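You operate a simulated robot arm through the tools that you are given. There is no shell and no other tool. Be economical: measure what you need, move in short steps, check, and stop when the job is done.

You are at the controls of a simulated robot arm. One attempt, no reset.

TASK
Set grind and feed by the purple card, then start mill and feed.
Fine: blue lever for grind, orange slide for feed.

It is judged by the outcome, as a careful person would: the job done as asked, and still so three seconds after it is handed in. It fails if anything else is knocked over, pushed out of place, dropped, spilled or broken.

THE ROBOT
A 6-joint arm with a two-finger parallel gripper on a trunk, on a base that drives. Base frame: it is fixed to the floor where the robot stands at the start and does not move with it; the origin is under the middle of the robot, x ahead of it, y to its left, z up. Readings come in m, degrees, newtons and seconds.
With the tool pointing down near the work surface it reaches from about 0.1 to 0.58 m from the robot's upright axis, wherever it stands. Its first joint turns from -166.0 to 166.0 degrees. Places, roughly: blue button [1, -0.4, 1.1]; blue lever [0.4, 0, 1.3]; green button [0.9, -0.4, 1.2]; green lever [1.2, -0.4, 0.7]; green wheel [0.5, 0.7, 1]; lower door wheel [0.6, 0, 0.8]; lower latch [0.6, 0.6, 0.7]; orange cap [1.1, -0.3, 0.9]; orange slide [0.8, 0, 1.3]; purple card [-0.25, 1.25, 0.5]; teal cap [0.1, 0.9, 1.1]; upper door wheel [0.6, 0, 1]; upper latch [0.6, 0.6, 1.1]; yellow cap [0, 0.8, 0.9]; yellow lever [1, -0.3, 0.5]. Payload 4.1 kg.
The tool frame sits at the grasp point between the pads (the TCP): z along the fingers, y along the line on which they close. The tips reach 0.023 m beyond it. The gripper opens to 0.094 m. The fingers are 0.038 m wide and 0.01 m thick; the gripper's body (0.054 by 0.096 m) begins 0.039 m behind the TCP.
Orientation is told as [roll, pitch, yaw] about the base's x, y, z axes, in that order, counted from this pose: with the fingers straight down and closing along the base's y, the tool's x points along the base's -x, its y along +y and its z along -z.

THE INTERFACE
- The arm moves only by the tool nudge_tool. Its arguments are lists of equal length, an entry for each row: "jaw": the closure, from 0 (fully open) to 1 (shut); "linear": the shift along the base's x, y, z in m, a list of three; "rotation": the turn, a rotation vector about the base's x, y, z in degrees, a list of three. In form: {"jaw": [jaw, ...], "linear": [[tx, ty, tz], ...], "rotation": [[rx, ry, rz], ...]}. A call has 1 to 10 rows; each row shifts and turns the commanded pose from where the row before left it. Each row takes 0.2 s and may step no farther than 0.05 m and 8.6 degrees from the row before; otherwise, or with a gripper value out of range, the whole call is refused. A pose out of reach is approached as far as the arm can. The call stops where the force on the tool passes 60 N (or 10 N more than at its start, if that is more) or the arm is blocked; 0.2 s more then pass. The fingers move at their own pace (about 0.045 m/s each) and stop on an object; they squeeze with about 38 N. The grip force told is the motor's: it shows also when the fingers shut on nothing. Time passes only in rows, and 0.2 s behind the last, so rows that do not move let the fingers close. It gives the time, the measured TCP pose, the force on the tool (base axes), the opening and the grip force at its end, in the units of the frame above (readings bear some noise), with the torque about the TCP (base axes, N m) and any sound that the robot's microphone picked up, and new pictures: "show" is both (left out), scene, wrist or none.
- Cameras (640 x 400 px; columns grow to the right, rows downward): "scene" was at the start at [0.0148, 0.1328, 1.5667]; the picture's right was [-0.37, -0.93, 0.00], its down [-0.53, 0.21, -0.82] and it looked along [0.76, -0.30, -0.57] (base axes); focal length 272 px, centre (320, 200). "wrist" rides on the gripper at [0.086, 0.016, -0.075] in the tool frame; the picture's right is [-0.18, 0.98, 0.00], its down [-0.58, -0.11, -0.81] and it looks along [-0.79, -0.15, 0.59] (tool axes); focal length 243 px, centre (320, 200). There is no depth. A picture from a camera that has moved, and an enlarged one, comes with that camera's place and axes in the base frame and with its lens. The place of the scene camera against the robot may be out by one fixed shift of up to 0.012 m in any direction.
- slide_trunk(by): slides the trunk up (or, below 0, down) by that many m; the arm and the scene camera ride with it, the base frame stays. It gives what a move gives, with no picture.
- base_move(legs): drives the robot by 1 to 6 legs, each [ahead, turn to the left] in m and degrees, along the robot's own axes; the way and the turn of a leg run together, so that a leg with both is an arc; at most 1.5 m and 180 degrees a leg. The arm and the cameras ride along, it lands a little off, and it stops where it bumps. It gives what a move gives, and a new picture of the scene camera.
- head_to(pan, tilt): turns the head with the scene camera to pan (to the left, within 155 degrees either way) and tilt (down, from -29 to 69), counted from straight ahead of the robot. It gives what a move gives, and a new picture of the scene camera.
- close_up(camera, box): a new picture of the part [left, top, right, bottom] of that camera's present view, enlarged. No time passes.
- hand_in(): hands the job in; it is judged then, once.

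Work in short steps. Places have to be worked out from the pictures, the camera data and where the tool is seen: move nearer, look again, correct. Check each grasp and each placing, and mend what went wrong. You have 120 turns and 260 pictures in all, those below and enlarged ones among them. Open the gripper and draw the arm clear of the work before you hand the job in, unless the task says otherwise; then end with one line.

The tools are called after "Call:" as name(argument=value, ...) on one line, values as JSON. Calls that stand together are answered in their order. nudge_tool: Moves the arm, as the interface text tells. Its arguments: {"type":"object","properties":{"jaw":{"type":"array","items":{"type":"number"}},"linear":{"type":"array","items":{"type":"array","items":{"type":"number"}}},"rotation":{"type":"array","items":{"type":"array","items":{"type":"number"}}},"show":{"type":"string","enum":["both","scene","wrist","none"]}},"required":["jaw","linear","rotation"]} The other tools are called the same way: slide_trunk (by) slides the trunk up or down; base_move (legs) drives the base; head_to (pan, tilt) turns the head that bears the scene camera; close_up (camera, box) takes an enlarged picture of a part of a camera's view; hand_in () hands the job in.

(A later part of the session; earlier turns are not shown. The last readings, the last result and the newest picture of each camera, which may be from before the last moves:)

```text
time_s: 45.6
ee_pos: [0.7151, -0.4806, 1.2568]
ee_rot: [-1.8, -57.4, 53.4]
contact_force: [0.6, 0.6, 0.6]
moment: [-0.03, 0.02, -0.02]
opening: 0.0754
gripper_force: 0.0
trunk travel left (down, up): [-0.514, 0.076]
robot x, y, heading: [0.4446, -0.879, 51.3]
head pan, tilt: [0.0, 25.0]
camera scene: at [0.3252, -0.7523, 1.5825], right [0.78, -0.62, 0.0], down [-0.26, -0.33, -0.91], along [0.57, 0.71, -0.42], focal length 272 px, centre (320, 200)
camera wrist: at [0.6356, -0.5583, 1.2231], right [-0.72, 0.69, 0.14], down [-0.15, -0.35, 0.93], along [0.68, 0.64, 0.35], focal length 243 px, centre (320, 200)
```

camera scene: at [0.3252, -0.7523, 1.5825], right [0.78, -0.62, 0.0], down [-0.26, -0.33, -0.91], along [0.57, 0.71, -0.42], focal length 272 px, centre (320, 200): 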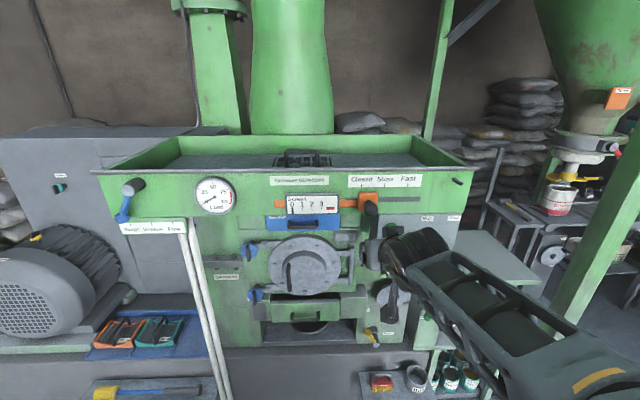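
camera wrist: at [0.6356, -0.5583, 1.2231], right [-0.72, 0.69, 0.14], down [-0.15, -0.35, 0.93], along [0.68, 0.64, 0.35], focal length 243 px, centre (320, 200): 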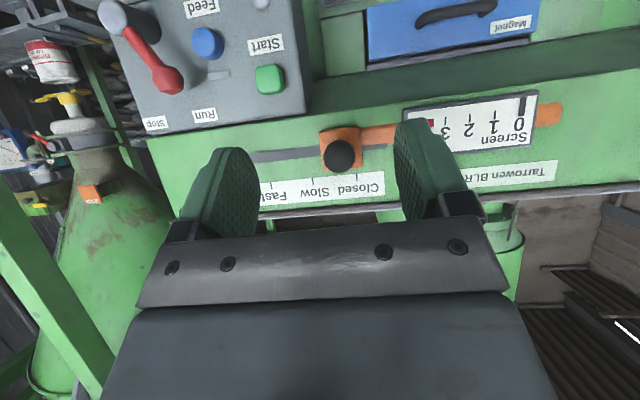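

The slide moved ~1 cm only. I retract the arm a bit further, then drive closer and slightly right.

Call:
nudge_tool(jaw=[0.2, 0.2, 0.2], linear=[[-0.022, -0.028, 0.005], [-0.022, -0.028, 0.005], [-0.022, -0.028, 0.005]], rotation=[[0, 0, 0], [0, 0, 0], [0, 0, 0]], show="none")

Call:
base_move(legs=[[0, -30], [0.14, 0], [0, 32]])

Call:
close_up(camera="wrist", box=[0, 0, 640, 400])

```text
time_s: 46.4
ee_pos: [0.65, -0.5634, 1.2723]
ee_rot: [-1.7, -57.4, 53.6]
contact_force: [0.0, 0.4, -0.3]
moment: [-0.01, 0.03, -0.01]
opening: 0.0752
gripper_force: 0.1
trunk travel left (down, up): [-0.514, 0.076]
robot x, y, heading: [0.4408, -0.8823, 51.5]
head pan, tilt: [0.0, 25.0]
```

```text
time_s: 50.7
ee_pos: [0.766, -0.5029, 1.272]
ee_rot: [-1.8, -57.3, 56.0]
contact_force: [0.6, 0.1, 0.6]
moment: [-0.01, 0.03, -0.02]
opening: 0.0752
gripper_force: 0.1
trunk travel left (down, up): [-0.514, 0.076]
robot x, y, heading: [0.5731, -0.8282, 53.7]
head pan, tilt: [0.0, 25.0]
camera scene: at [0.4498, -0.7054, 1.5825], right [0.81, -0.59, 0.0], down [-0.25, -0.34, -0.91], along [0.53, 0.73, -0.42], focal length 272 px, centre (320, 200)
```

scene: 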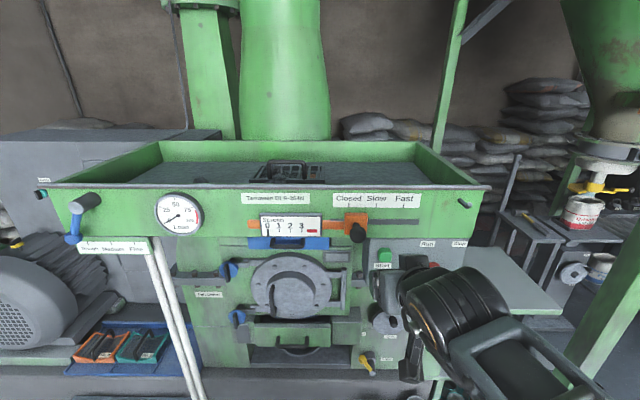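

```text
1.00 times, centred on (320, 200) of wrist (not enlarged: the box is as wide or as high as the picture)
camera zoom: at [0.6909, -0.5839, 1.2387], right [-0.74, 0.65, 0.14], down [-0.14, -0.35, 0.93], along [0.65, 0.67, 0.35], focal length 243 px, centre (320, 200)
```

zoom: 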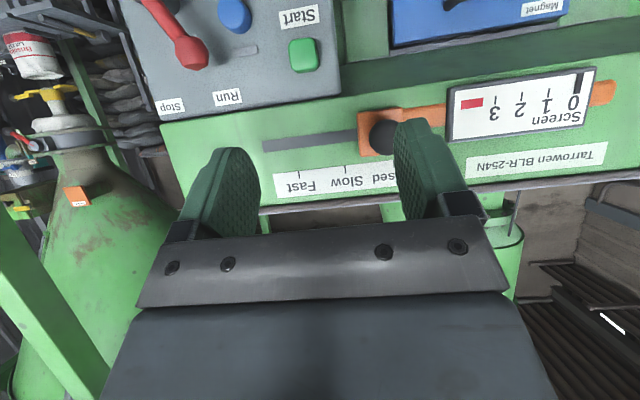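

Now closer. I align laterally (left ~0.055) and advance part-way to the knob.

Call:
nudge_tool(jaw=[0.2, 0.2, 0.2, 0.2], linear=[[-0.0225, 0.0165, 0.002], [-0.0225, 0.0165, 0], [0.018, 0.024, 0], [0.018, 0.024, 0]], rotation=[[0, 0, -2.5], [0, 0, 0], [0, 0, 0], [0, 0, 0]], show="wrist")

```text
time_s: 51.7
ee_pos: [0.7598, -0.4244, 1.2726]
ee_rot: [-2.0, -57.4, 53.5]
contact_force: [-0.2, 0.1, -0.7]
moment: [0.01, -0.01, 0.0]
opening: 0.0754
gripper_force: 0.0
trunk travel left (down, up): [-0.514, 0.076]
robot x, y, heading: [0.5705, -0.8258, 53.9]
head pan, tilt: [0.0, 25.0]
camera wrist: at [0.6802, -0.5012, 1.2392], right [-0.72, 0.69, 0.14], down [-0.15, -0.35, 0.93], along [0.68, 0.64, 0.35], focal length 243 px, centre (320, 200)
```

wrist: 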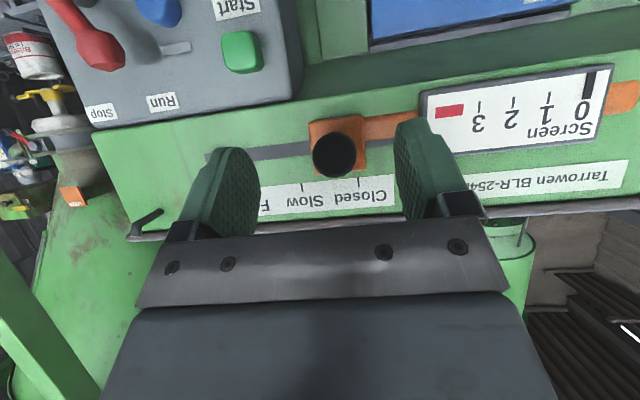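

Knob is centred between the fingers at ~(0.795,-0.373,1.271). Forward 0.058 and grip.

Call:
nudge_tool(jaw=[0.2, 0.2, 0.7, 0.7, 0.7, 0.7], linear=[[0.0172, 0.0233, 0], [0.0172, 0.0233, -0.001], [0, 0, 0], [0, 0, 0], [0, 0, 0], [0, 0, 0]], rotation=[[0, 0, 0], [0, 0, 0], [0, 0, 0], [0, 0, 0], [0, 0, 0], [0, 0, 0]], show="wrist")

```text
time_s: 53.1
ee_pos: [0.7933, -0.3751, 1.2721]
ee_rot: [-1.9, -57.3, 53.6]
contact_force: [1.8, 3.1, 0.2]
moment: [0.08, -0.14, 0.04]
opening: 0.0333
gripper_force: 45.3
trunk travel left (down, up): [-0.514, 0.076]
robot x, y, heading: [0.5707, -0.8275, 54.1]
head pan, tilt: [0.0, 25.0]
camera wrist: at [0.7139, -0.453, 1.239], right [-0.72, 0.69, 0.14], down [-0.15, -0.35, 0.93], along [0.68, 0.64, 0.35], focal length 243 px, centre (320, 200)
```

wrist: 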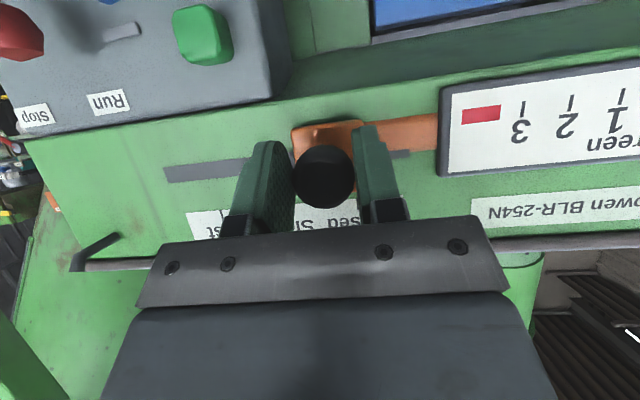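

Gripped. I slide right in small rows.

Call:
nudge_tool(jaw=[0.7, 0.7, 0.7, 0.7, 0.7, 0.7], linear=[[0.0121, -0.0089, 0], [0.0121, -0.0089, 0], [0.0121, -0.0089, 0], [0.0121, -0.0089, 0], [0.0121, -0.0089, 0], [0.0121, -0.0089, 0]], rotation=[[0, 0, 0], [0, 0, 0], [0, 0, 0], [0, 0, 0], [0, 0, 0], [0, 0, 0]])

```text
time_s: 54.5
ee_pos: [0.8525, -0.4202, 1.2723]
ee_rot: [-2.4, -58.1, 53.7]
contact_force: [-1.3, 3.8, 13.3]
moment: [-0.78, 0.55, 0.06]
opening: 0.0334
gripper_force: 44.6
out of reach, approached as far as the arm can: row 6
trunk travel left (down, up): [-0.514, 0.076]
robot x, y, heading: [0.5716, -0.8278, 54.0]
head pan, tilt: [0.0, 25.0]
camera scene: at [0.4492, -0.7053, 1.5828], right [0.81, -0.59, 0.0], down [-0.25, -0.34, -0.91], along [0.53, 0.73, -0.42], focal length 272 px, centre (320, 200)
camera wrist: at [0.7746, -0.4974, 1.2375], right [-0.71, 0.69, 0.13], down [-0.16, -0.35, 0.92], along [0.68, 0.63, 0.36], focal length 243 px, centre (320, 200)
```

scene: 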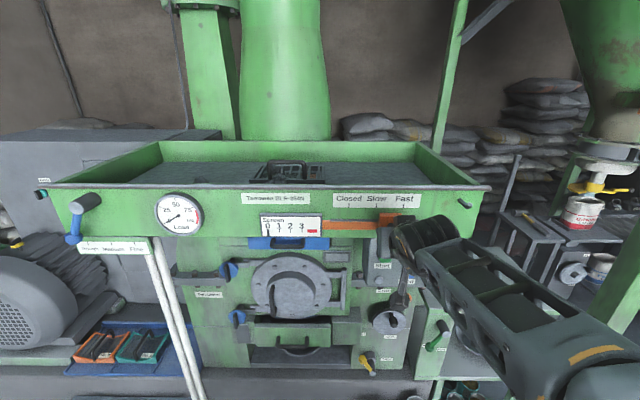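
wrist: 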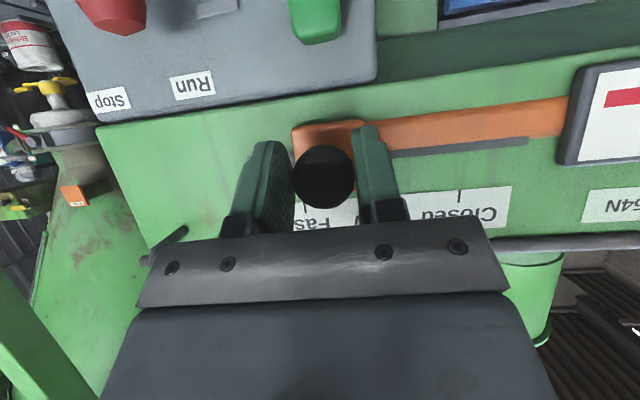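

The arm hits a lateral limit when the tool is right of about the robot's axis; ~0.03 m of slide travel remains. I release, retract, and shift the base ~0.13 m right.

Call:
nudge_tool(jaw=[0.2, 0.2, 0.2, 0.2, 0.2], linear=[[0, 0, 0], [0, 0, 0], [-0.024, -0.032, 0], [-0.024, -0.032, 0], [-0.024, -0.032, 0]], rotation=[[0, 0, 0], [0, 0, 0], [0, 0, 0], [0, 0, 0], [0, 0, 0]], show="none")

Call:
base_move(legs=[[0, -88], [0.14, 0], [0, 88]])

Call:
close_up(camera="scene", box=[280, 180, 440, 280])

Call:
close_up(camera="wrist", box=[0, 0, 640, 400])

```text
time_s: 55.7
ee_pos: [0.7813, -0.5146, 1.2639]
ee_rot: [-2.1, -56.5, 53.6]
contact_force: [-0.8, -0.5, -0.6]
moment: [0.01, 0.04, -0.02]
opening: 0.0753
gripper_force: 0.1
trunk travel left (down, up): [-0.514, 0.076]
robot x, y, heading: [0.5705, -0.8275, 54.0]
head pan, tilt: [0.0, 25.0]
```

```text
time_s: 64.6
ee_pos: [0.8983, -0.5961, 1.2642]
ee_rot: [-2.1, -56.5, 53.0]
contact_force: [-0.2, 0.3, -0.1]
moment: [0.03, 0.02, -0.01]
opening: 0.0752
gripper_force: 0.2
trunk travel left (down, up): [-0.514, 0.076]
robot x, y, heading: [0.6844, -0.9067, 53.3]
head pan, tilt: [0.0, 25.0]
camera scene: at [0.5643, -0.7829, 1.5826], right [0.8, -0.6, 0.0], down [-0.25, -0.34, -0.91], along [0.54, 0.73, -0.42], focal length 272 px, centre (320, 200)
```

scene: 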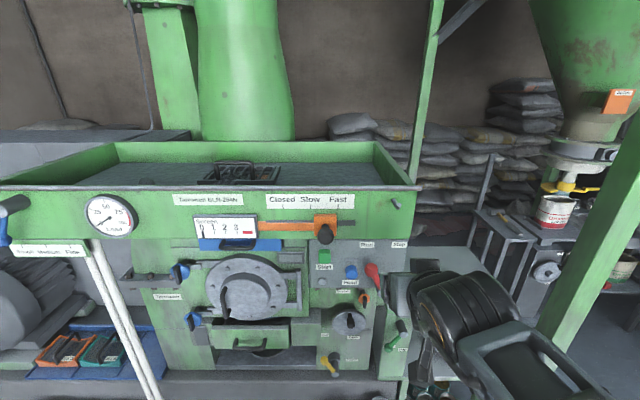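

```text
4.00 times, centred on (360, 230) of scene
camera zoom: at [0.5643, -0.7829, 1.5826], right [0.8, -0.6, 0.0], down [-0.25, -0.34, -0.91], along [0.54, 0.73, -0.42], focal length 1090 px, centre (160, 80)
```

zoom: 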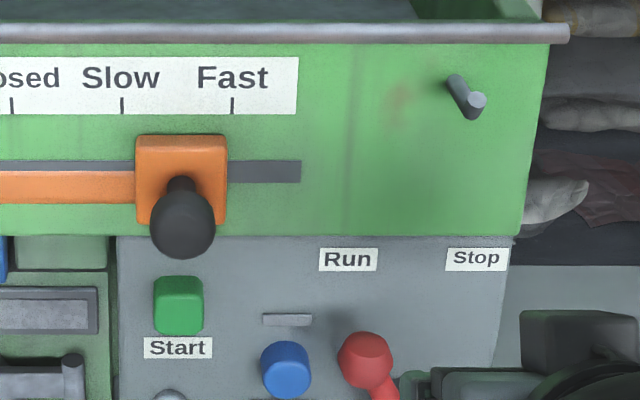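

```text
1.00 times, centred on (320, 200) of wrist (not enlarged: the box is as wide or as high as the picture)
camera zoom: at [0.8181, -0.6719, 1.2327], right [-0.71, 0.7, 0.13], down [-0.15, -0.33, 0.93], along [0.69, 0.64, 0.34], focal length 243 px, centre (320, 200)
```

zoom: 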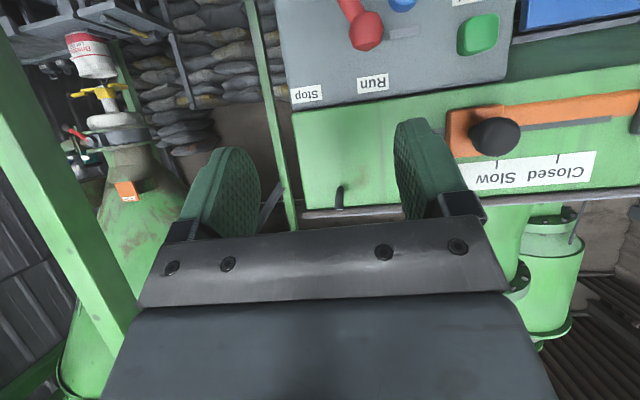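

Block is ~0.03 m short of the Fast tick. I move left to line up with the knob again.

Call:
nudge_tool(jaw=[0.2, 0.2, 0.2, 0.2, 0.2], linear=[[-0.0285, 0.0211, 0.002], [-0.0285, 0.0211, 0.002], [-0.0285, 0.0211, 0.002], [-0.0285, 0.0211, 0.001], [0.03, 0.04, 0]], rotation=[[0, 0, 0], [0, 0, 0], [0, 0, 0], [0, 0, 0], [0, 0, 0]], show="wrist")

```text
time_s: 65.8
ee_pos: [0.8152, -0.4719, 1.2709]
ee_rot: [-2.0, -56.5, 53.1]
contact_force: [1.5, 0.4, 0.2]
moment: [-0.02, 0.0, 0.01]
opening: 0.0753
gripper_force: 0.0
trunk travel left (down, up): [-0.514, 0.076]
robot x, y, heading: [0.6852, -0.9056, 53.4]
head pan, tilt: [0.0, 25.0]
camera wrist: at [0.7342, -0.5479, 1.2397], right [-0.7, 0.7, 0.13], down [-0.15, -0.33, 0.93], along [0.69, 0.64, 0.34], focal length 243 px, centre (320, 200)
```

wrist: 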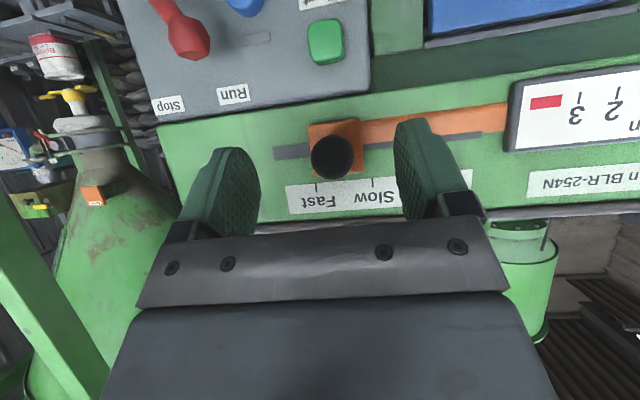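

Well centred again. Forward, grip, and slide the remaining 0.029 m.

Call:
nudge_tool(jaw=[0.2, 0.2, 0.7, 0.7, 0.7, 0.7, 0.7, 0.7, 0.7], linear=[[0.0178, 0.024, 0], [0.0178, 0.024, 0], [0, 0, 0], [0, 0, 0], [0, 0, 0], [0, 0, 0], [0.0117, -0.0086, 0], [0.0117, -0.0086, 0], [0, 0, 0]], rotation=[[0, 0, 0], [0, 0, 0], [0, 0, 0], [0, 0, 0], [0, 0, 0], [0, 0, 0], [0, 0, 0], [0, 0, 0], [0, 0, 0]], show="wrist")

Call:
close_up(camera="scene", box=[280, 180, 440, 280])

```text
time_s: 67.8
ee_pos: [0.8743, -0.4397, 1.2693]
ee_rot: [-2.2, -56.3, 53.2]
contact_force: [-6.5, -2.9, -12.1]
moment: [0.06, -0.18, 0.3]
opening: 0.0331
gripper_force: 45.2
trunk travel left (down, up): [-0.514, 0.076]
robot x, y, heading: [0.6842, -0.9068, 53.3]
head pan, tilt: [0.0, 25.0]
camera wrist: at [0.7932, -0.5167, 1.2381], right [-0.71, 0.7, 0.13], down [-0.15, -0.33, 0.93], along [0.69, 0.64, 0.34], focal length 243 px, centre (320, 200)
```

wrist: 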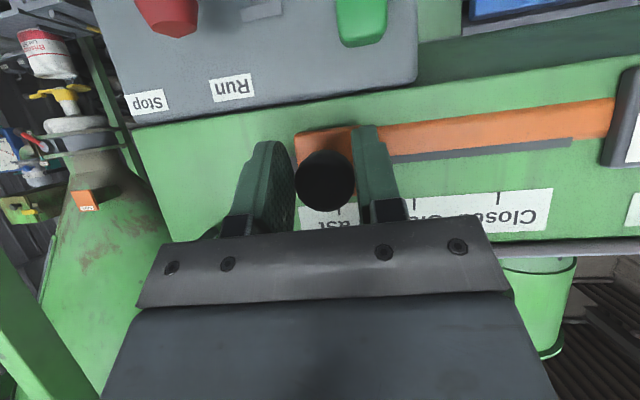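

```text
4.00 times, centred on (360, 230) of scene
camera zoom: at [0.5634, -0.7826, 1.5822], right [0.8, -0.6, 0.0], down [-0.25, -0.34, -0.91], along [0.54, 0.73, -0.42], focal length 1090 px, centre (160, 80)
```

zoom: 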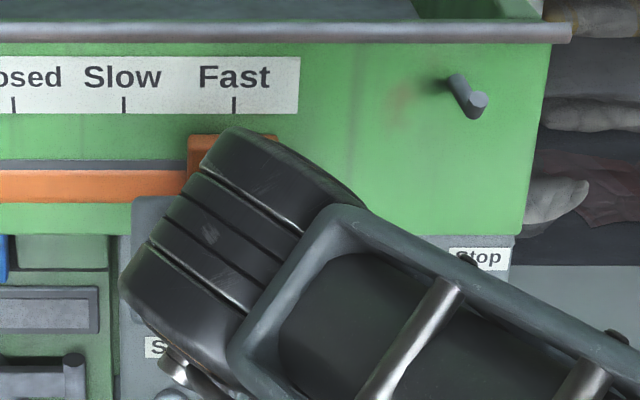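

The block is centred on the Fast tick (232 vs 234 px). I release and back off, and check.

Call:
nudge_tool(jaw=[0.2, 0.2, 0.2, 0.2, 0.2], linear=[[0, 0, 0], [0, 0, 0], [-0.024, -0.032, 0], [-0.024, -0.032, 0], [-0.024, -0.032, -0.01]], rotation=[[0, 0, 0], [0, 0, 0], [0, 0, 0], [0, 0, 0], [0, 0, 0]])

Call:
close_up(camera="scene", box=[280, 180, 440, 280])

```text
time_s: 69.0
ee_pos: [0.8032, -0.5392, 1.263]
ee_rot: [-2.0, -56.5, 52.9]
contact_force: [1.1, 0.3, -0.6]
moment: [0.01, -0.01, 0.01]
opening: 0.0754
gripper_force: 0.1
trunk travel left (down, up): [-0.514, 0.076]
robot x, y, heading: [0.6889, -0.9068, 53.3]
head pan, tilt: [0.0, 25.0]
camera scene: at [0.5645, -0.7831, 1.5825], right [0.8, -0.6, 0.0], down [-0.25, -0.34, -0.91], along [0.54, 0.73, -0.42], focal length 272 px, centre (320, 200)
camera wrist: at [0.7225, -0.6147, 1.2303], right [-0.71, 0.7, 0.13], down [-0.15, -0.33, 0.93], along [0.69, 0.64, 0.34], focal length 243 px, centre (320, 200)
```

scene: 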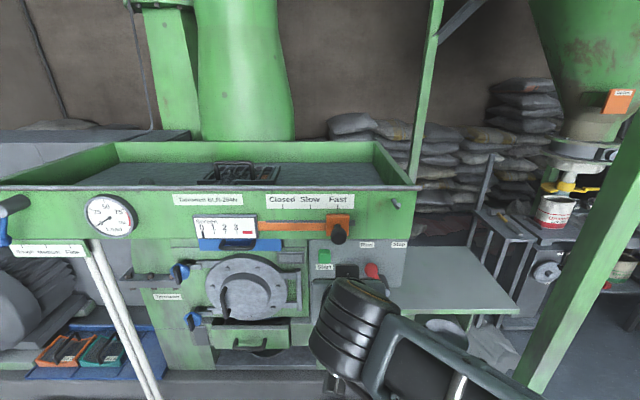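
wrist: 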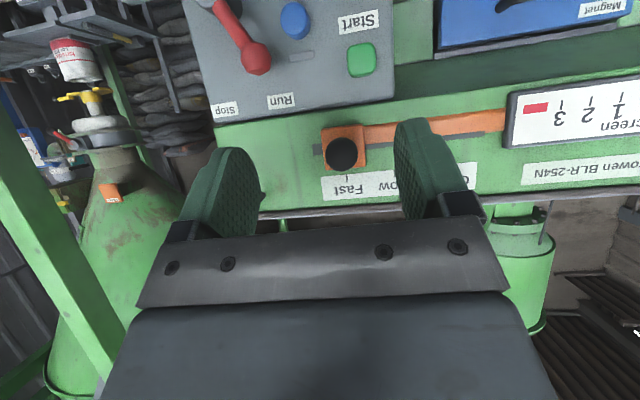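

```text
4.00 times, centred on (360, 230) of scene
camera zoom: at [0.5645, -0.7831, 1.5825], right [0.8, -0.6, 0.0], down [-0.25, -0.34, -0.91], along [0.54, 0.73, -0.42], focal length 1090 px, centre (160, 80)
```

zoom: 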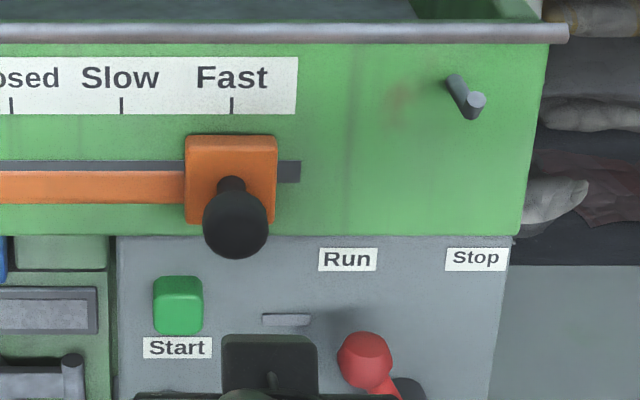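

The slide is exactly at Fast. Green Start is at ~(0.89,-0.368,1.186), blue Feed ~(0.942,-0.406,1.141), red knob ~(0.958,-0.455,1.172), so I close the jaw, flatten the pitch and yaw the tool rightwards to keep the gripper body away from the red lever, and move in front of Start.

Call:
nudge_tool(jaw=[1, 1, 1, 1, 1, 1], linear=[[-0.008, 0.006, -0.0186], [-0.008, 0.006, -0.0186], [-0.008, 0.006, -0.0186], [-0.008, 0.006, -0.0186], [0.0179, 0.0241, 0], [0.0179, 0.0241, 0]], rotation=[[6.8, -5.0, 0], [6.8, -5.0, 0], [0, 0, -8.5], [0, 0, -8.5], [0, 0, 0], [0, 0, 0]])

Call:
close_up(camera="scene", box=[280, 200, 440, 300])

```text
time_s: 70.4
ee_pos: [0.807, -0.4654, 1.1867]
ee_rot: [-1.4, -73.4, 35.3]
contact_force: [0.6, -0.1, -0.5]
moment: [0.03, -0.01, -0.03]
opening: 0.0
gripper_force: 37.8
trunk travel left (down, up): [-0.514, 0.076]
robot x, y, heading: [0.6868, -0.9077, 53.5]
head pan, tilt: [0.0, 25.0]
camera scene: at [0.5645, -0.7826, 1.5825], right [0.8, -0.6, 0.0], down [-0.25, -0.34, -0.91], along [0.54, 0.73, -0.42], focal length 272 px, centre (320, 200)
camera wrist: at [0.7183, -0.507, 1.1239], right [-0.51, 0.85, 0.17], down [-0.45, -0.43, 0.79], along [0.74, 0.32, 0.59], focal length 243 px, centre (320, 200)
```

scene: 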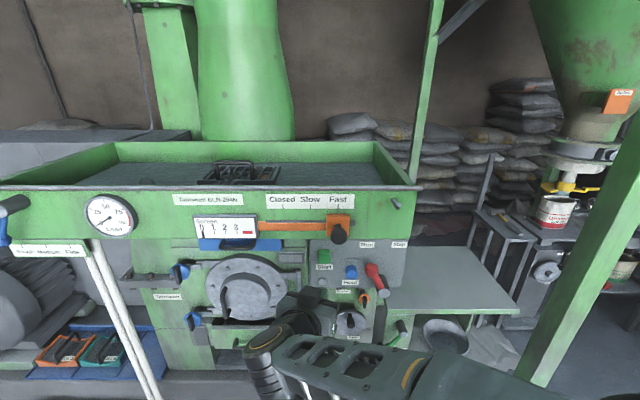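
wrist: 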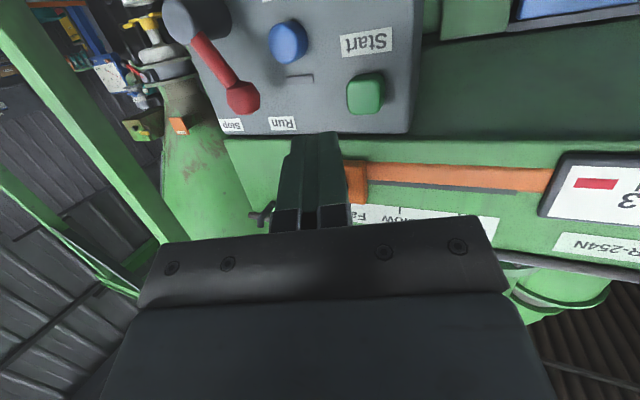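

```text
4.00 times, centred on (360, 250) of scene
camera zoom: at [0.5645, -0.7826, 1.5825], right [0.8, -0.6, 0.0], down [-0.25, -0.34, -0.91], along [0.54, 0.73, -0.42], focal length 1090 px, centre (160, 0)
```

zoom: 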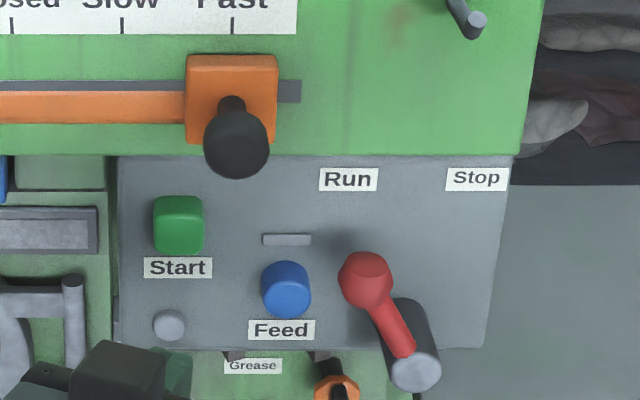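

Tip is lined up with Start (u 0.932 vs 0.934, z 1.180). I advance and press gently along the panel normal.

Call:
nudge_tool(jaw=[1, 1, 1, 1, 1, 1, 1], linear=[[0.0179, 0.0241, 0], [0.0179, 0.0241, 0], [0.0179, 0.0241, 0], [0.0024, 0.0032, 0], [0.0024, 0.0032, 0], [0.0024, 0.0032, 0], [0, 0, 0]], rotation=[[0, 0, 0], [0, 0, 0], [0, 0, 0], [0, 0, 0], [0, 0, 0], [0, 0, 0], [0, 0, 0]])

Call:
close_up(camera="scene", box=[280, 200, 440, 300])

```text
time_s: 72.0
ee_pos: [0.8667, -0.383, 1.1876]
ee_rot: [-1.4, -73.4, 35.3]
contact_force: [-0.9, -0.7, 0.4]
moment: [0.03, 0.01, 0.06]
opening: 0.0
gripper_force: 37.8
trunk travel left (down, up): [-0.514, 0.076]
robot x, y, heading: [0.6855, -0.9049, 53.6]
head pan, tilt: [0.0, 25.0]
camera scene: at [0.564, -0.783, 1.5825], right [0.8, -0.6, 0.0], down [-0.25, -0.34, -0.91], along [0.54, 0.73, -0.42], focal length 272 px, centre (320, 200)
camera wrist: at [0.7782, -0.4237, 1.1254], right [-0.51, 0.84, 0.17], down [-0.45, -0.43, 0.79], along [0.74, 0.32, 0.59], focal length 243 px, centre (320, 200)
```

scene: 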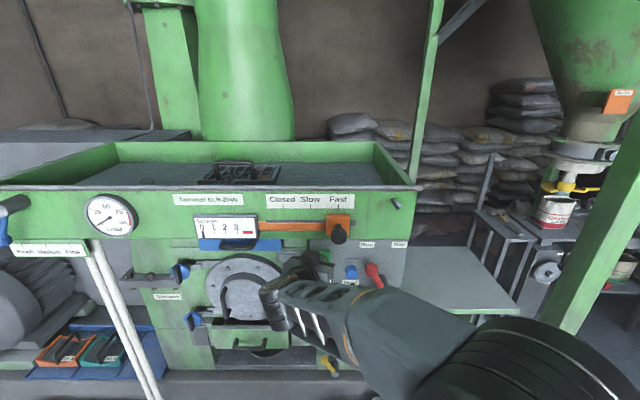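
wrist: 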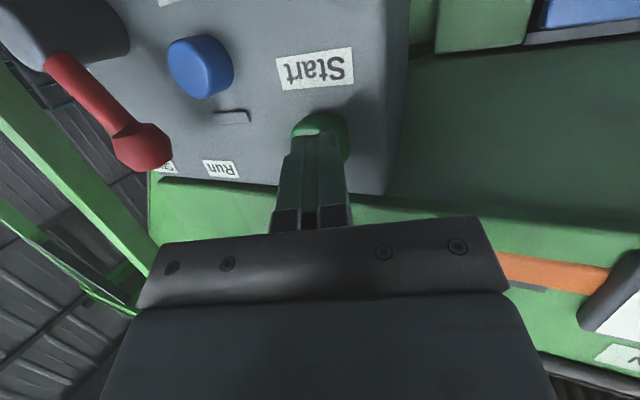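

```text
4.00 times, centred on (360, 250) of scene
camera zoom: at [0.564, -0.783, 1.5825], right [0.8, -0.6, 0.0], down [-0.25, -0.34, -0.91], along [0.54, 0.73, -0.42], focal length 1090 px, centre (160, 0)
```

zoom: 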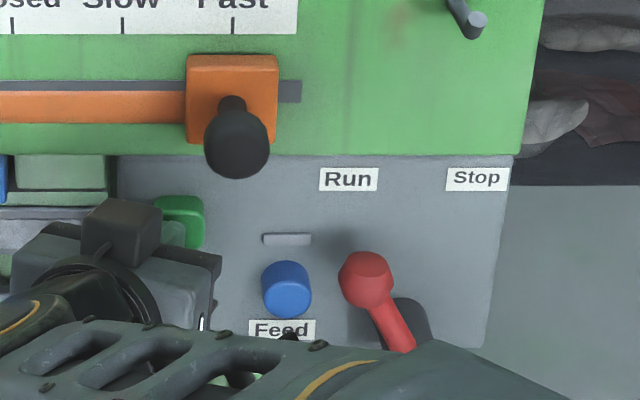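

Tip is at the button with no force yet. I keep pressing in 3 mm rows.

Call:
nudge_tool(jaw=[1, 1, 1, 1], linear=[[0.0018, 0.0024, 0], [0.0018, 0.0024, 0], [0.0018, 0.0024, 0], [0.0018, 0.0024, 0]], rotation=[[0, 0, 0], [0, 0, 0], [0, 0, 0], [0, 0, 0]], show="wrist")

```text
time_s: 73.0
ee_pos: [0.8731, -0.373, 1.1875]
ee_rot: [-1.3, -73.5, 35.4]
contact_force: [-4.7, -3.6, 1.8]
moment: [0.09, -0.04, 0.0]
opening: 0.0
gripper_force: 38.0
trunk travel left (down, up): [-0.514, 0.076]
robot x, y, heading: [0.6858, -0.9077, 53.4]
head pan, tilt: [0.0, 25.0]
heard: click
camera wrist: at [0.7848, -0.4147, 1.1254], right [-0.51, 0.84, 0.17], down [-0.45, -0.43, 0.79], along [0.74, 0.32, 0.59], focal length 243 px, centre (320, 200)
```

wrist: 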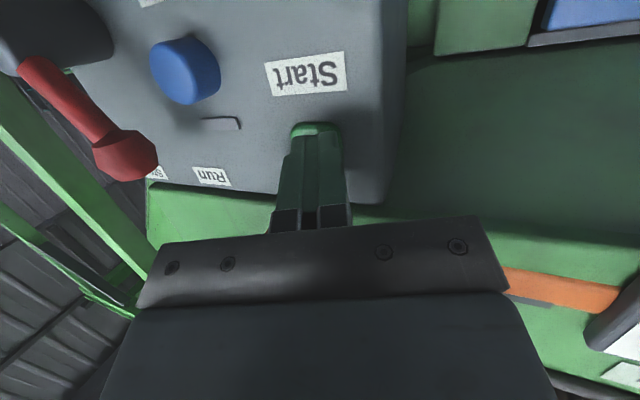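

A click was heard. I back off and check for mill running signs.

Call:
nudge_tool(jaw=[1, 1, 1, 1, 1], linear=[[-0.012, -0.016, 0], [-0.024, -0.032, 0], [-0.024, -0.032, 0], [0, 0, 0], [0, 0, 0]], rotation=[[0, 0, 0], [0, 0, 0], [0, 0, 0], [0, 0, 0], [0, 0, 0]])

Call:
close_up(camera="scene", box=[0, 180, 160, 280])

Call:
close_up(camera="scene", box=[280, 200, 440, 300])

```text
time_s: 74.2
ee_pos: [0.8132, -0.4511, 1.1877]
ee_rot: [-1.4, -73.5, 35.3]
contact_force: [0.7, 0.6, 0.5]
moment: [0.02, 0.01, 0.0]
opening: 0.0
gripper_force: 38.1
trunk travel left (down, up): [-0.514, 0.076]
robot x, y, heading: [0.6817, -0.9081, 53.2]
head pan, tilt: [0.0, 25.0]
camera scene: at [0.5643, -0.7826, 1.5825], right [0.8, -0.6, 0.0], down [-0.25, -0.34, -0.91], along [0.54, 0.73, -0.42], focal length 272 px, centre (320, 200)
camera wrist: at [0.7256, -0.4918, 1.1263], right [-0.51, 0.84, 0.17], down [-0.44, -0.43, 0.79], along [0.74, 0.32, 0.59], focal length 243 px, centre (320, 200)
```

scene: 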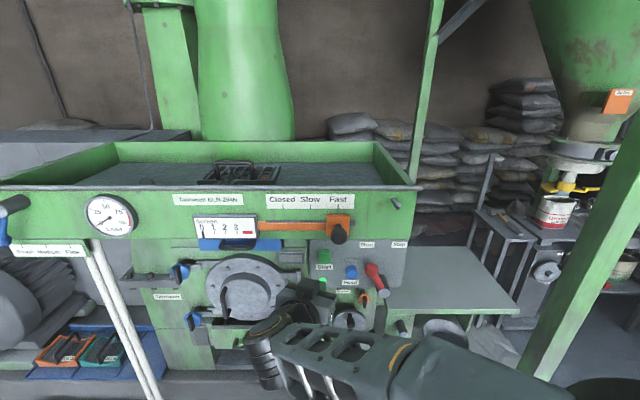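
wrist: 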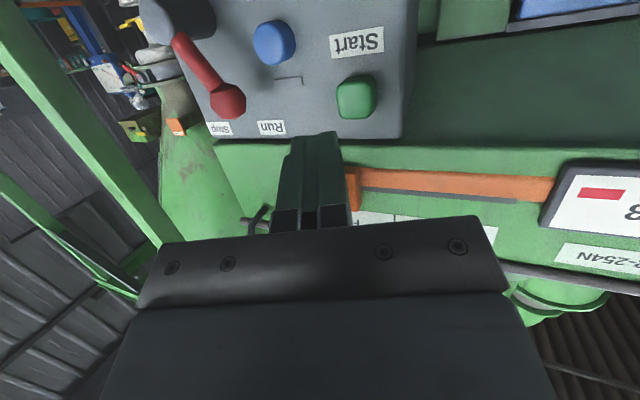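

```text
4.00 times, centred on (80, 230) of scene
camera zoom: at [0.5643, -0.7826, 1.5825], right [0.8, -0.6, 0.0], down [-0.25, -0.34, -0.91], along [0.54, 0.73, -0.42], focal length 1090 px, centre (1280, 80)
```

zoom: 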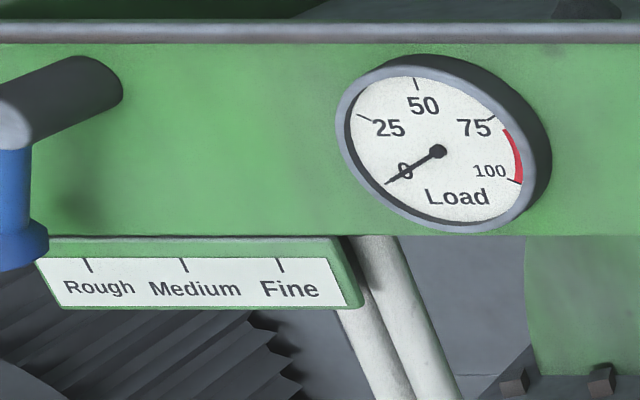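

```text
4.00 times, centred on (360, 250) of scene
camera zoom: at [0.5643, -0.7826, 1.5825], right [0.8, -0.6, 0.0], down [-0.25, -0.34, -0.91], along [0.54, 0.73, -0.42], focal length 1090 px, centre (160, 0)
```

zoom: 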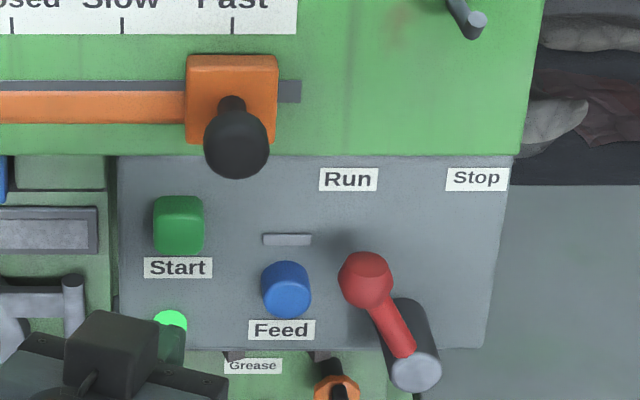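

The indicator lamp below Start is now lit green: mill on. Next I move right/down in front of the blue Feed button, keeping outside the red knob.

Call:
nudge_tool(jaw=[1, 1, 1, 1], linear=[[0.0185, -0.0137, -0.014], [0.0185, -0.0137, -0.014], [0.0185, -0.0137, -0.014], [0.014, 0.019, 0]], rotation=[[0, 0, 0], [0, 0, 0], [0, 0, 0], [0, 0, 0]])

Call:
close_up(camera="scene", box=[280, 200, 440, 300])

```text
time_s: 75.2
ee_pos: [0.8838, -0.475, 1.1441]
ee_rot: [-1.3, -73.4, 35.3]
contact_force: [0.3, -0.1, 0.2]
moment: [0.02, 0.06, 0.0]
opening: 0.0
gripper_force: 37.9
trunk travel left (down, up): [-0.514, 0.076]
robot x, y, heading: [0.687, -0.9068, 53.6]
head pan, tilt: [0.0, 25.0]
camera scene: at [0.5644, -0.7827, 1.5825], right [0.8, -0.6, 0.0], down [-0.25, -0.34, -0.91], along [0.54, 0.73, -0.42], focal length 272 px, centre (320, 200)
camera wrist: at [0.7951, -0.5155, 1.0823], right [-0.51, 0.84, 0.17], down [-0.44, -0.43, 0.79], along [0.74, 0.32, 0.59], focal length 243 px, centre (320, 200)
```

scene: 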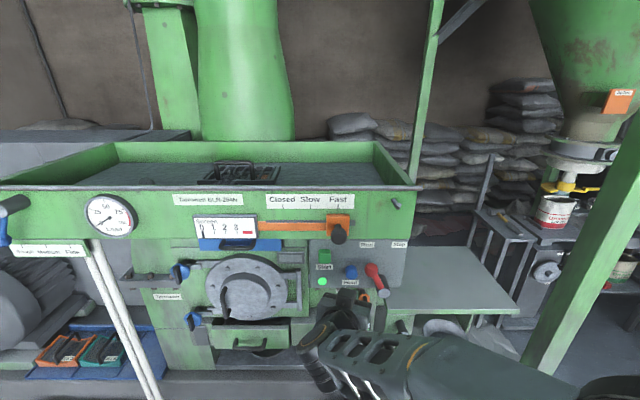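
wrist: 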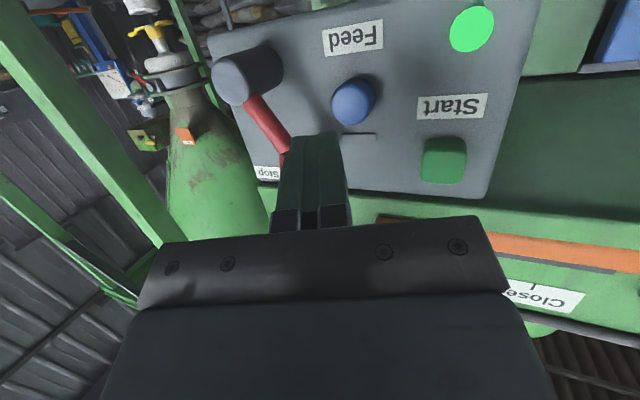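

```text
4.00 times, centred on (360, 250) of scene
camera zoom: at [0.5644, -0.7827, 1.5825], right [0.8, -0.6, 0.0], down [-0.25, -0.34, -0.91], along [0.54, 0.73, -0.42], focal length 1090 px, centre (160, 0)
```

zoom: 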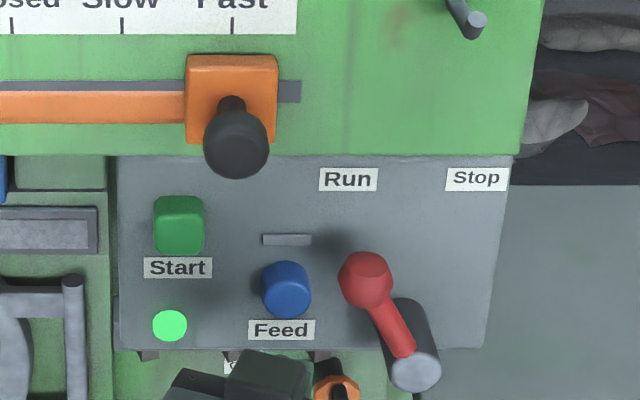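

Aligned with Feed (tip u 1.000 vs 1.0015, z 1.1375 vs ~1.135), ~0.067 m away. I advance 0.055, then press in small rows.

Call:
nudge_tool(jaw=[1, 1, 1, 1, 1], linear=[[0.0119, 0.016, 0], [0.0119, 0.016, 0], [0.009, 0.012, 0], [0.0024, 0.0032, 0], [0, 0, 0]], rotation=[[0, 0, 0], [0, 0, 0], [0, 0, 0], [0, 0, 0], [0, 0, 0]])

Call:
close_up(camera="scene", box=[280, 200, 440, 300])

```text
time_s: 76.4
ee_pos: [0.9173, -0.4256, 1.1435]
ee_rot: [-1.4, -73.5, 35.2]
contact_force: [-0.3, -0.3, 0.4]
moment: [-0.01, 0.02, 0.01]
opening: 0.0
gripper_force: 37.9
trunk travel left (down, up): [-0.514, 0.076]
robot x, y, heading: [0.6844, -0.9061, 53.3]
head pan, tilt: [0.0, 25.0]
camera scene: at [0.5643, -0.7828, 1.5825], right [0.8, -0.6, 0.0], down [-0.25, -0.34, -0.91], along [0.54, 0.73, -0.42], focal length 272 px, centre (320, 200)
camera wrist: at [0.8298, -0.4681, 1.0817], right [-0.51, 0.84, 0.17], down [-0.45, -0.43, 0.79], along [0.74, 0.32, 0.59], focal length 243 px, centre (320, 200)
```

scene: 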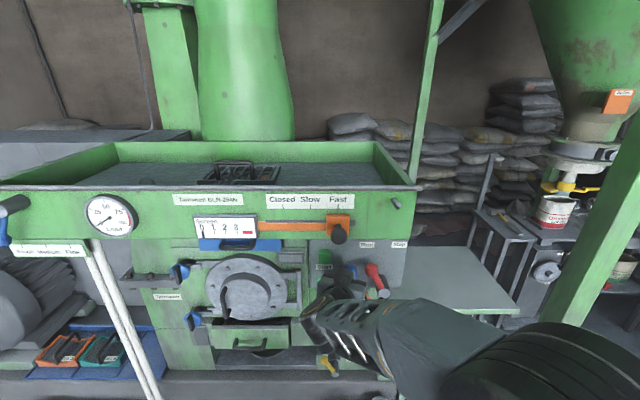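
wrist: 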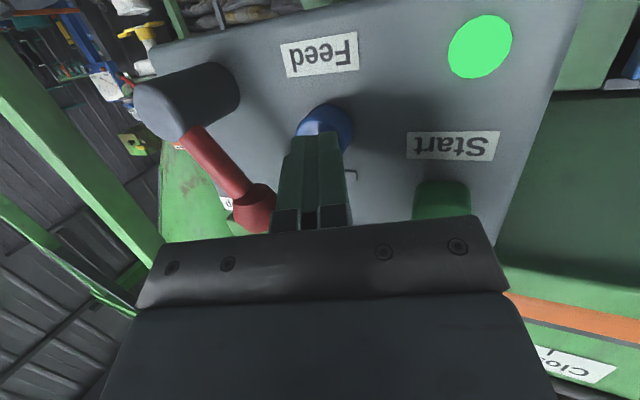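

```text
4.00 times, centred on (360, 250) of scene
camera zoom: at [0.5643, -0.7828, 1.5825], right [0.8, -0.6, 0.0], down [-0.25, -0.34, -0.91], along [0.54, 0.73, -0.42], focal length 1090 px, centre (160, 0)
```

zoom: 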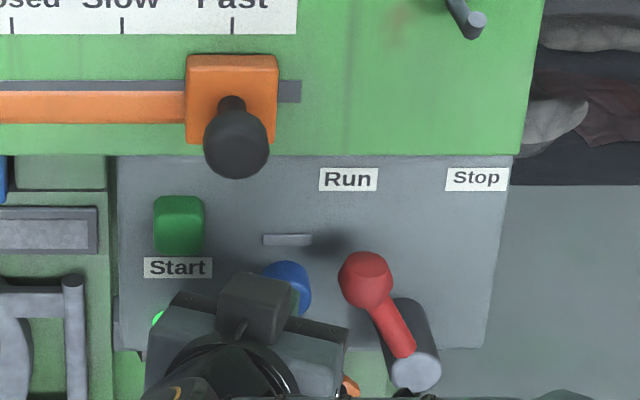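

Tip nearly at the Feed button; the red knob is still clear. Press on in small rows.

Call:
nudge_tool(jaw=[1, 1, 1], linear=[[0.0018, 0.0024, 0], [0.0018, 0.0024, 0], [0.0018, 0.0024, 0]], rotation=[[0, 0, 0], [0, 0, 0], [0, 0, 0]], show="wrist")

```text
time_s: 77.2
ee_pos: [0.922, -0.4202, 1.1444]
ee_rot: [-1.4, -73.4, 35.3]
contact_force: [-1.9, -2.1, -1.6]
moment: [-0.01, 0.01, 0.02]
opening: 0.0
gripper_force: 38.3
trunk travel left (down, up): [-0.514, 0.076]
robot x, y, heading: [0.6829, -0.9054, 53.3]
head pan, tilt: [0.0, 25.0]
camera wrist: at [0.8347, -0.4618, 1.0822], right [-0.51, 0.84, 0.17], down [-0.44, -0.43, 0.79], along [0.74, 0.32, 0.59], focal length 243 px, centre (320, 200)
```

wrist: 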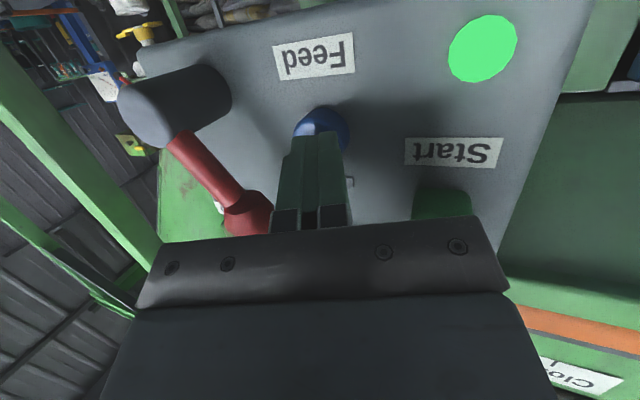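

Light contact (~3 N). Two more rows.

Call:
nudge_tool(jaw=[1, 1], linear=[[0.0018, 0.0024, 0], [0.0018, 0.0024, 0]], rotation=[[0, 0, 0], [0, 0, 0]], show="wrist")

```text
time_s: 77.8
ee_pos: [0.9273, -0.4158, 1.1452]
ee_rot: [-1.2, -73.5, 35.3]
contact_force: [-4.0, -2.1, 2.7]
moment: [0.07, -0.06, 0.03]
opening: 0.0
gripper_force: 38.1
trunk travel left (down, up): [-0.514, 0.076]
robot x, y, heading: [0.6863, -0.9043, 53.3]
head pan, tilt: [0.0, 25.0]
heard: click
camera wrist: at [0.8385, -0.4568, 1.0822], right [-0.51, 0.84, 0.17], down [-0.45, -0.43, 0.79], along [0.74, 0.32, 0.59], focal length 243 px, centre (320, 200)
```

wrist: 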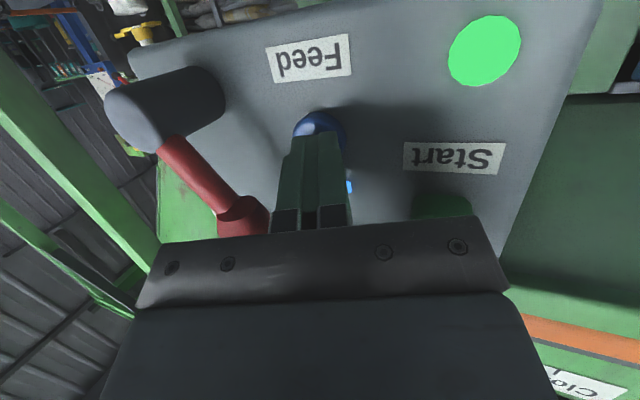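

Click heard and a blue lamp lit above the button. I back straight off, open the jaw and check everything.

Call:
nudge_tool(jaw=[1, 1, 1, 1, 0.5, 0.2, 0.2], linear=[[-0.012, -0.016, 0], [-0.018, -0.024, 0], [-0.018, -0.024, 0], [-0.018, -0.024, 0], [-0.018, -0.024, 0], [0, 0, 0], [0, 0, 0]], rotation=[[0, 0, 0], [0, 0, 0], [0, 0, 0], [0, 0, 0], [0, 0, 0], [0, 0, 0], [0, 0, 0]])

Call:
close_up(camera="scene", box=[280, 200, 440, 300])

Call:
close_up(camera="scene", box=[0, 180, 160, 280])

```text
time_s: 79.4
ee_pos: [0.8445, -0.5301, 1.1428]
ee_rot: [-1.4, -73.4, 35.3]
contact_force: [0.5, 0.1, 0.0]
moment: [0.03, -0.03, 0.03]
opening: 0.0673
gripper_force: 0.0
trunk travel left (down, up): [-0.514, 0.076]
robot x, y, heading: [0.6858, -0.9075, 53.2]
head pan, tilt: [0.0, 25.0]
camera scene: at [0.5643, -0.7826, 1.5825], right [0.8, -0.6, 0.0], down [-0.25, -0.34, -0.91], along [0.54, 0.73, -0.42], focal length 272 px, centre (320, 200)
camera wrist: at [0.7561, -0.5706, 1.0803], right [-0.51, 0.84, 0.17], down [-0.44, -0.43, 0.79], along [0.74, 0.32, 0.59], focal length 243 px, centre (320, 200)
```

scene: 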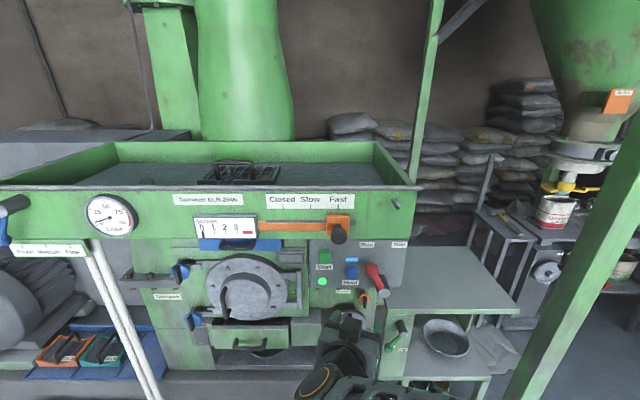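
wrist: 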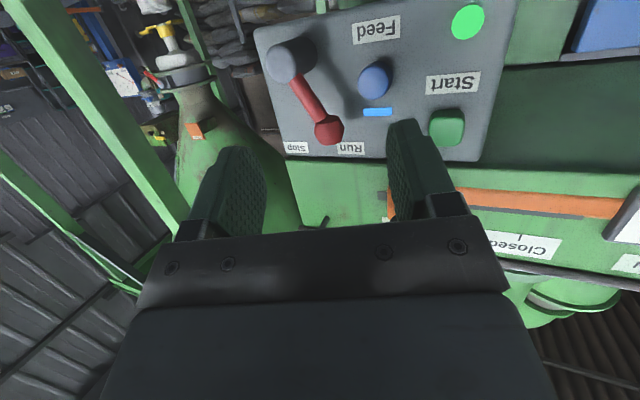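

```text
4.00 times, centred on (360, 250) of scene
camera zoom: at [0.5643, -0.7826, 1.5825], right [0.8, -0.6, 0.0], down [-0.25, -0.34, -0.91], along [0.54, 0.73, -0.42], focal length 1090 px, centre (160, 0)
```

zoom: 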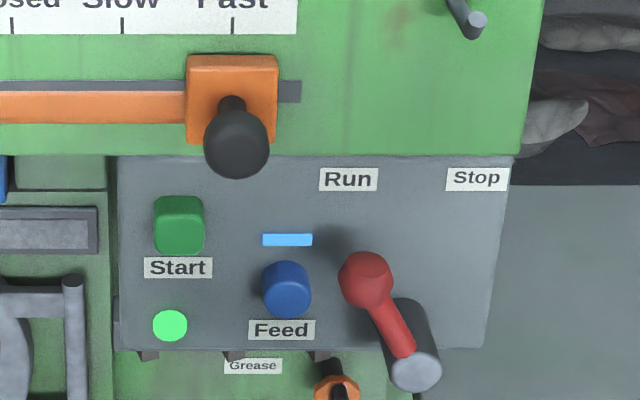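

```text
4.00 times, centred on (80, 230) of scene
camera zoom: at [0.5643, -0.7826, 1.5825], right [0.8, -0.6, 0.0], down [-0.25, -0.34, -0.91], along [0.54, 0.73, -0.42], focal length 1090 px, centre (1280, 80)
```

zoom: 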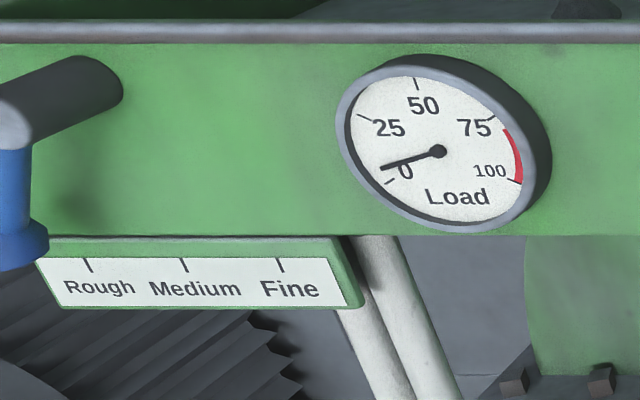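

Both lamps are lit and the Load needle is rising slightly. I draw the arm clear and watch the load for a few seconds.

Call:
nudge_tool(jaw=[0, 0, 0, 0, 0, 0, 0, 0, 0, 0], linear=[[-0.012, -0.016, 0], [-0.012, -0.016, 0], [0, 0, 0], [0, 0, 0], [0, 0, 0], [0, 0, 0], [0, 0, 0], [0, 0, 0], [0, 0, 0], [0, 0, 0]], rotation=[[0, 0, 0], [0, 0, 0], [0, 0, 0], [0, 0, 0], [0, 0, 0], [0, 0, 0], [0, 0, 0], [0, 0, 0], [0, 0, 0], [0, 0, 0]], show="none")

Call:
head_to(pan=25, tilt=25)

Call:
close_up(camera="scene", box=[120, 150, 280, 250])

```text
time_s: 81.6
ee_pos: [0.8166, -0.5419, 1.1543]
ee_rot: [-1.4, -73.4, 35.3]
contact_force: [-0.1, -0.7, 0.9]
moment: [-0.02, -0.02, 0.02]
opening: 0.0937
gripper_force: 0.0
out of reach, approached as far as the arm can: row 1, 2
trunk travel left (down, up): [-0.514, 0.076]
robot x, y, heading: [0.6884, -0.9093, 53.5]
head pan, tilt: [0.0, 25.0]
```

```text
time_s: 82.5
ee_pos: [0.8163, -0.5428, 1.1538]
ee_rot: [-1.4, -73.3, 35.3]
contact_force: [-0.2, -1.4, -0.2]
moment: [-0.01, -0.03, 0.0]
opening: 0.094
gripper_force: 0.2
trunk travel left (down, up): [-0.514, 0.076]
robot x, y, heading: [0.6834, -0.9055, 53.2]
head pan, tilt: [25.0, 25.0]
camera scene: at [0.528, -0.7665, 1.5825], right [0.98, -0.2, 0.0], down [-0.09, -0.41, -0.91], along [0.19, 0.89, -0.42], focal length 272 px, centre (320, 200)
```

scene: 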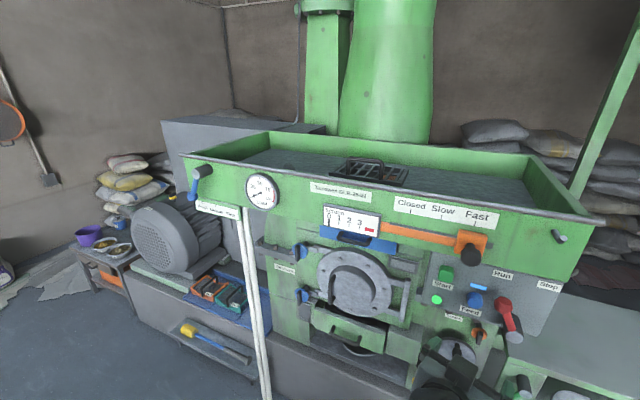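

```text
4.00 times, centred on (200, 200) of scene
camera zoom: at [0.528, -0.7665, 1.5825], right [0.98, -0.2, 0.0], down [-0.09, -0.41, -0.91], along [0.19, 0.89, -0.42], focal length 1090 px, centre (800, 200)
```

zoom: 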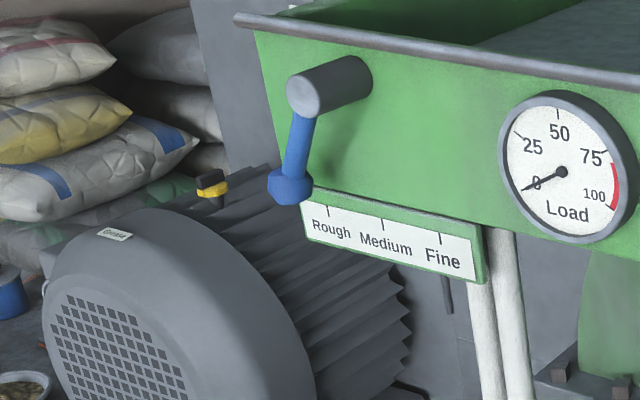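

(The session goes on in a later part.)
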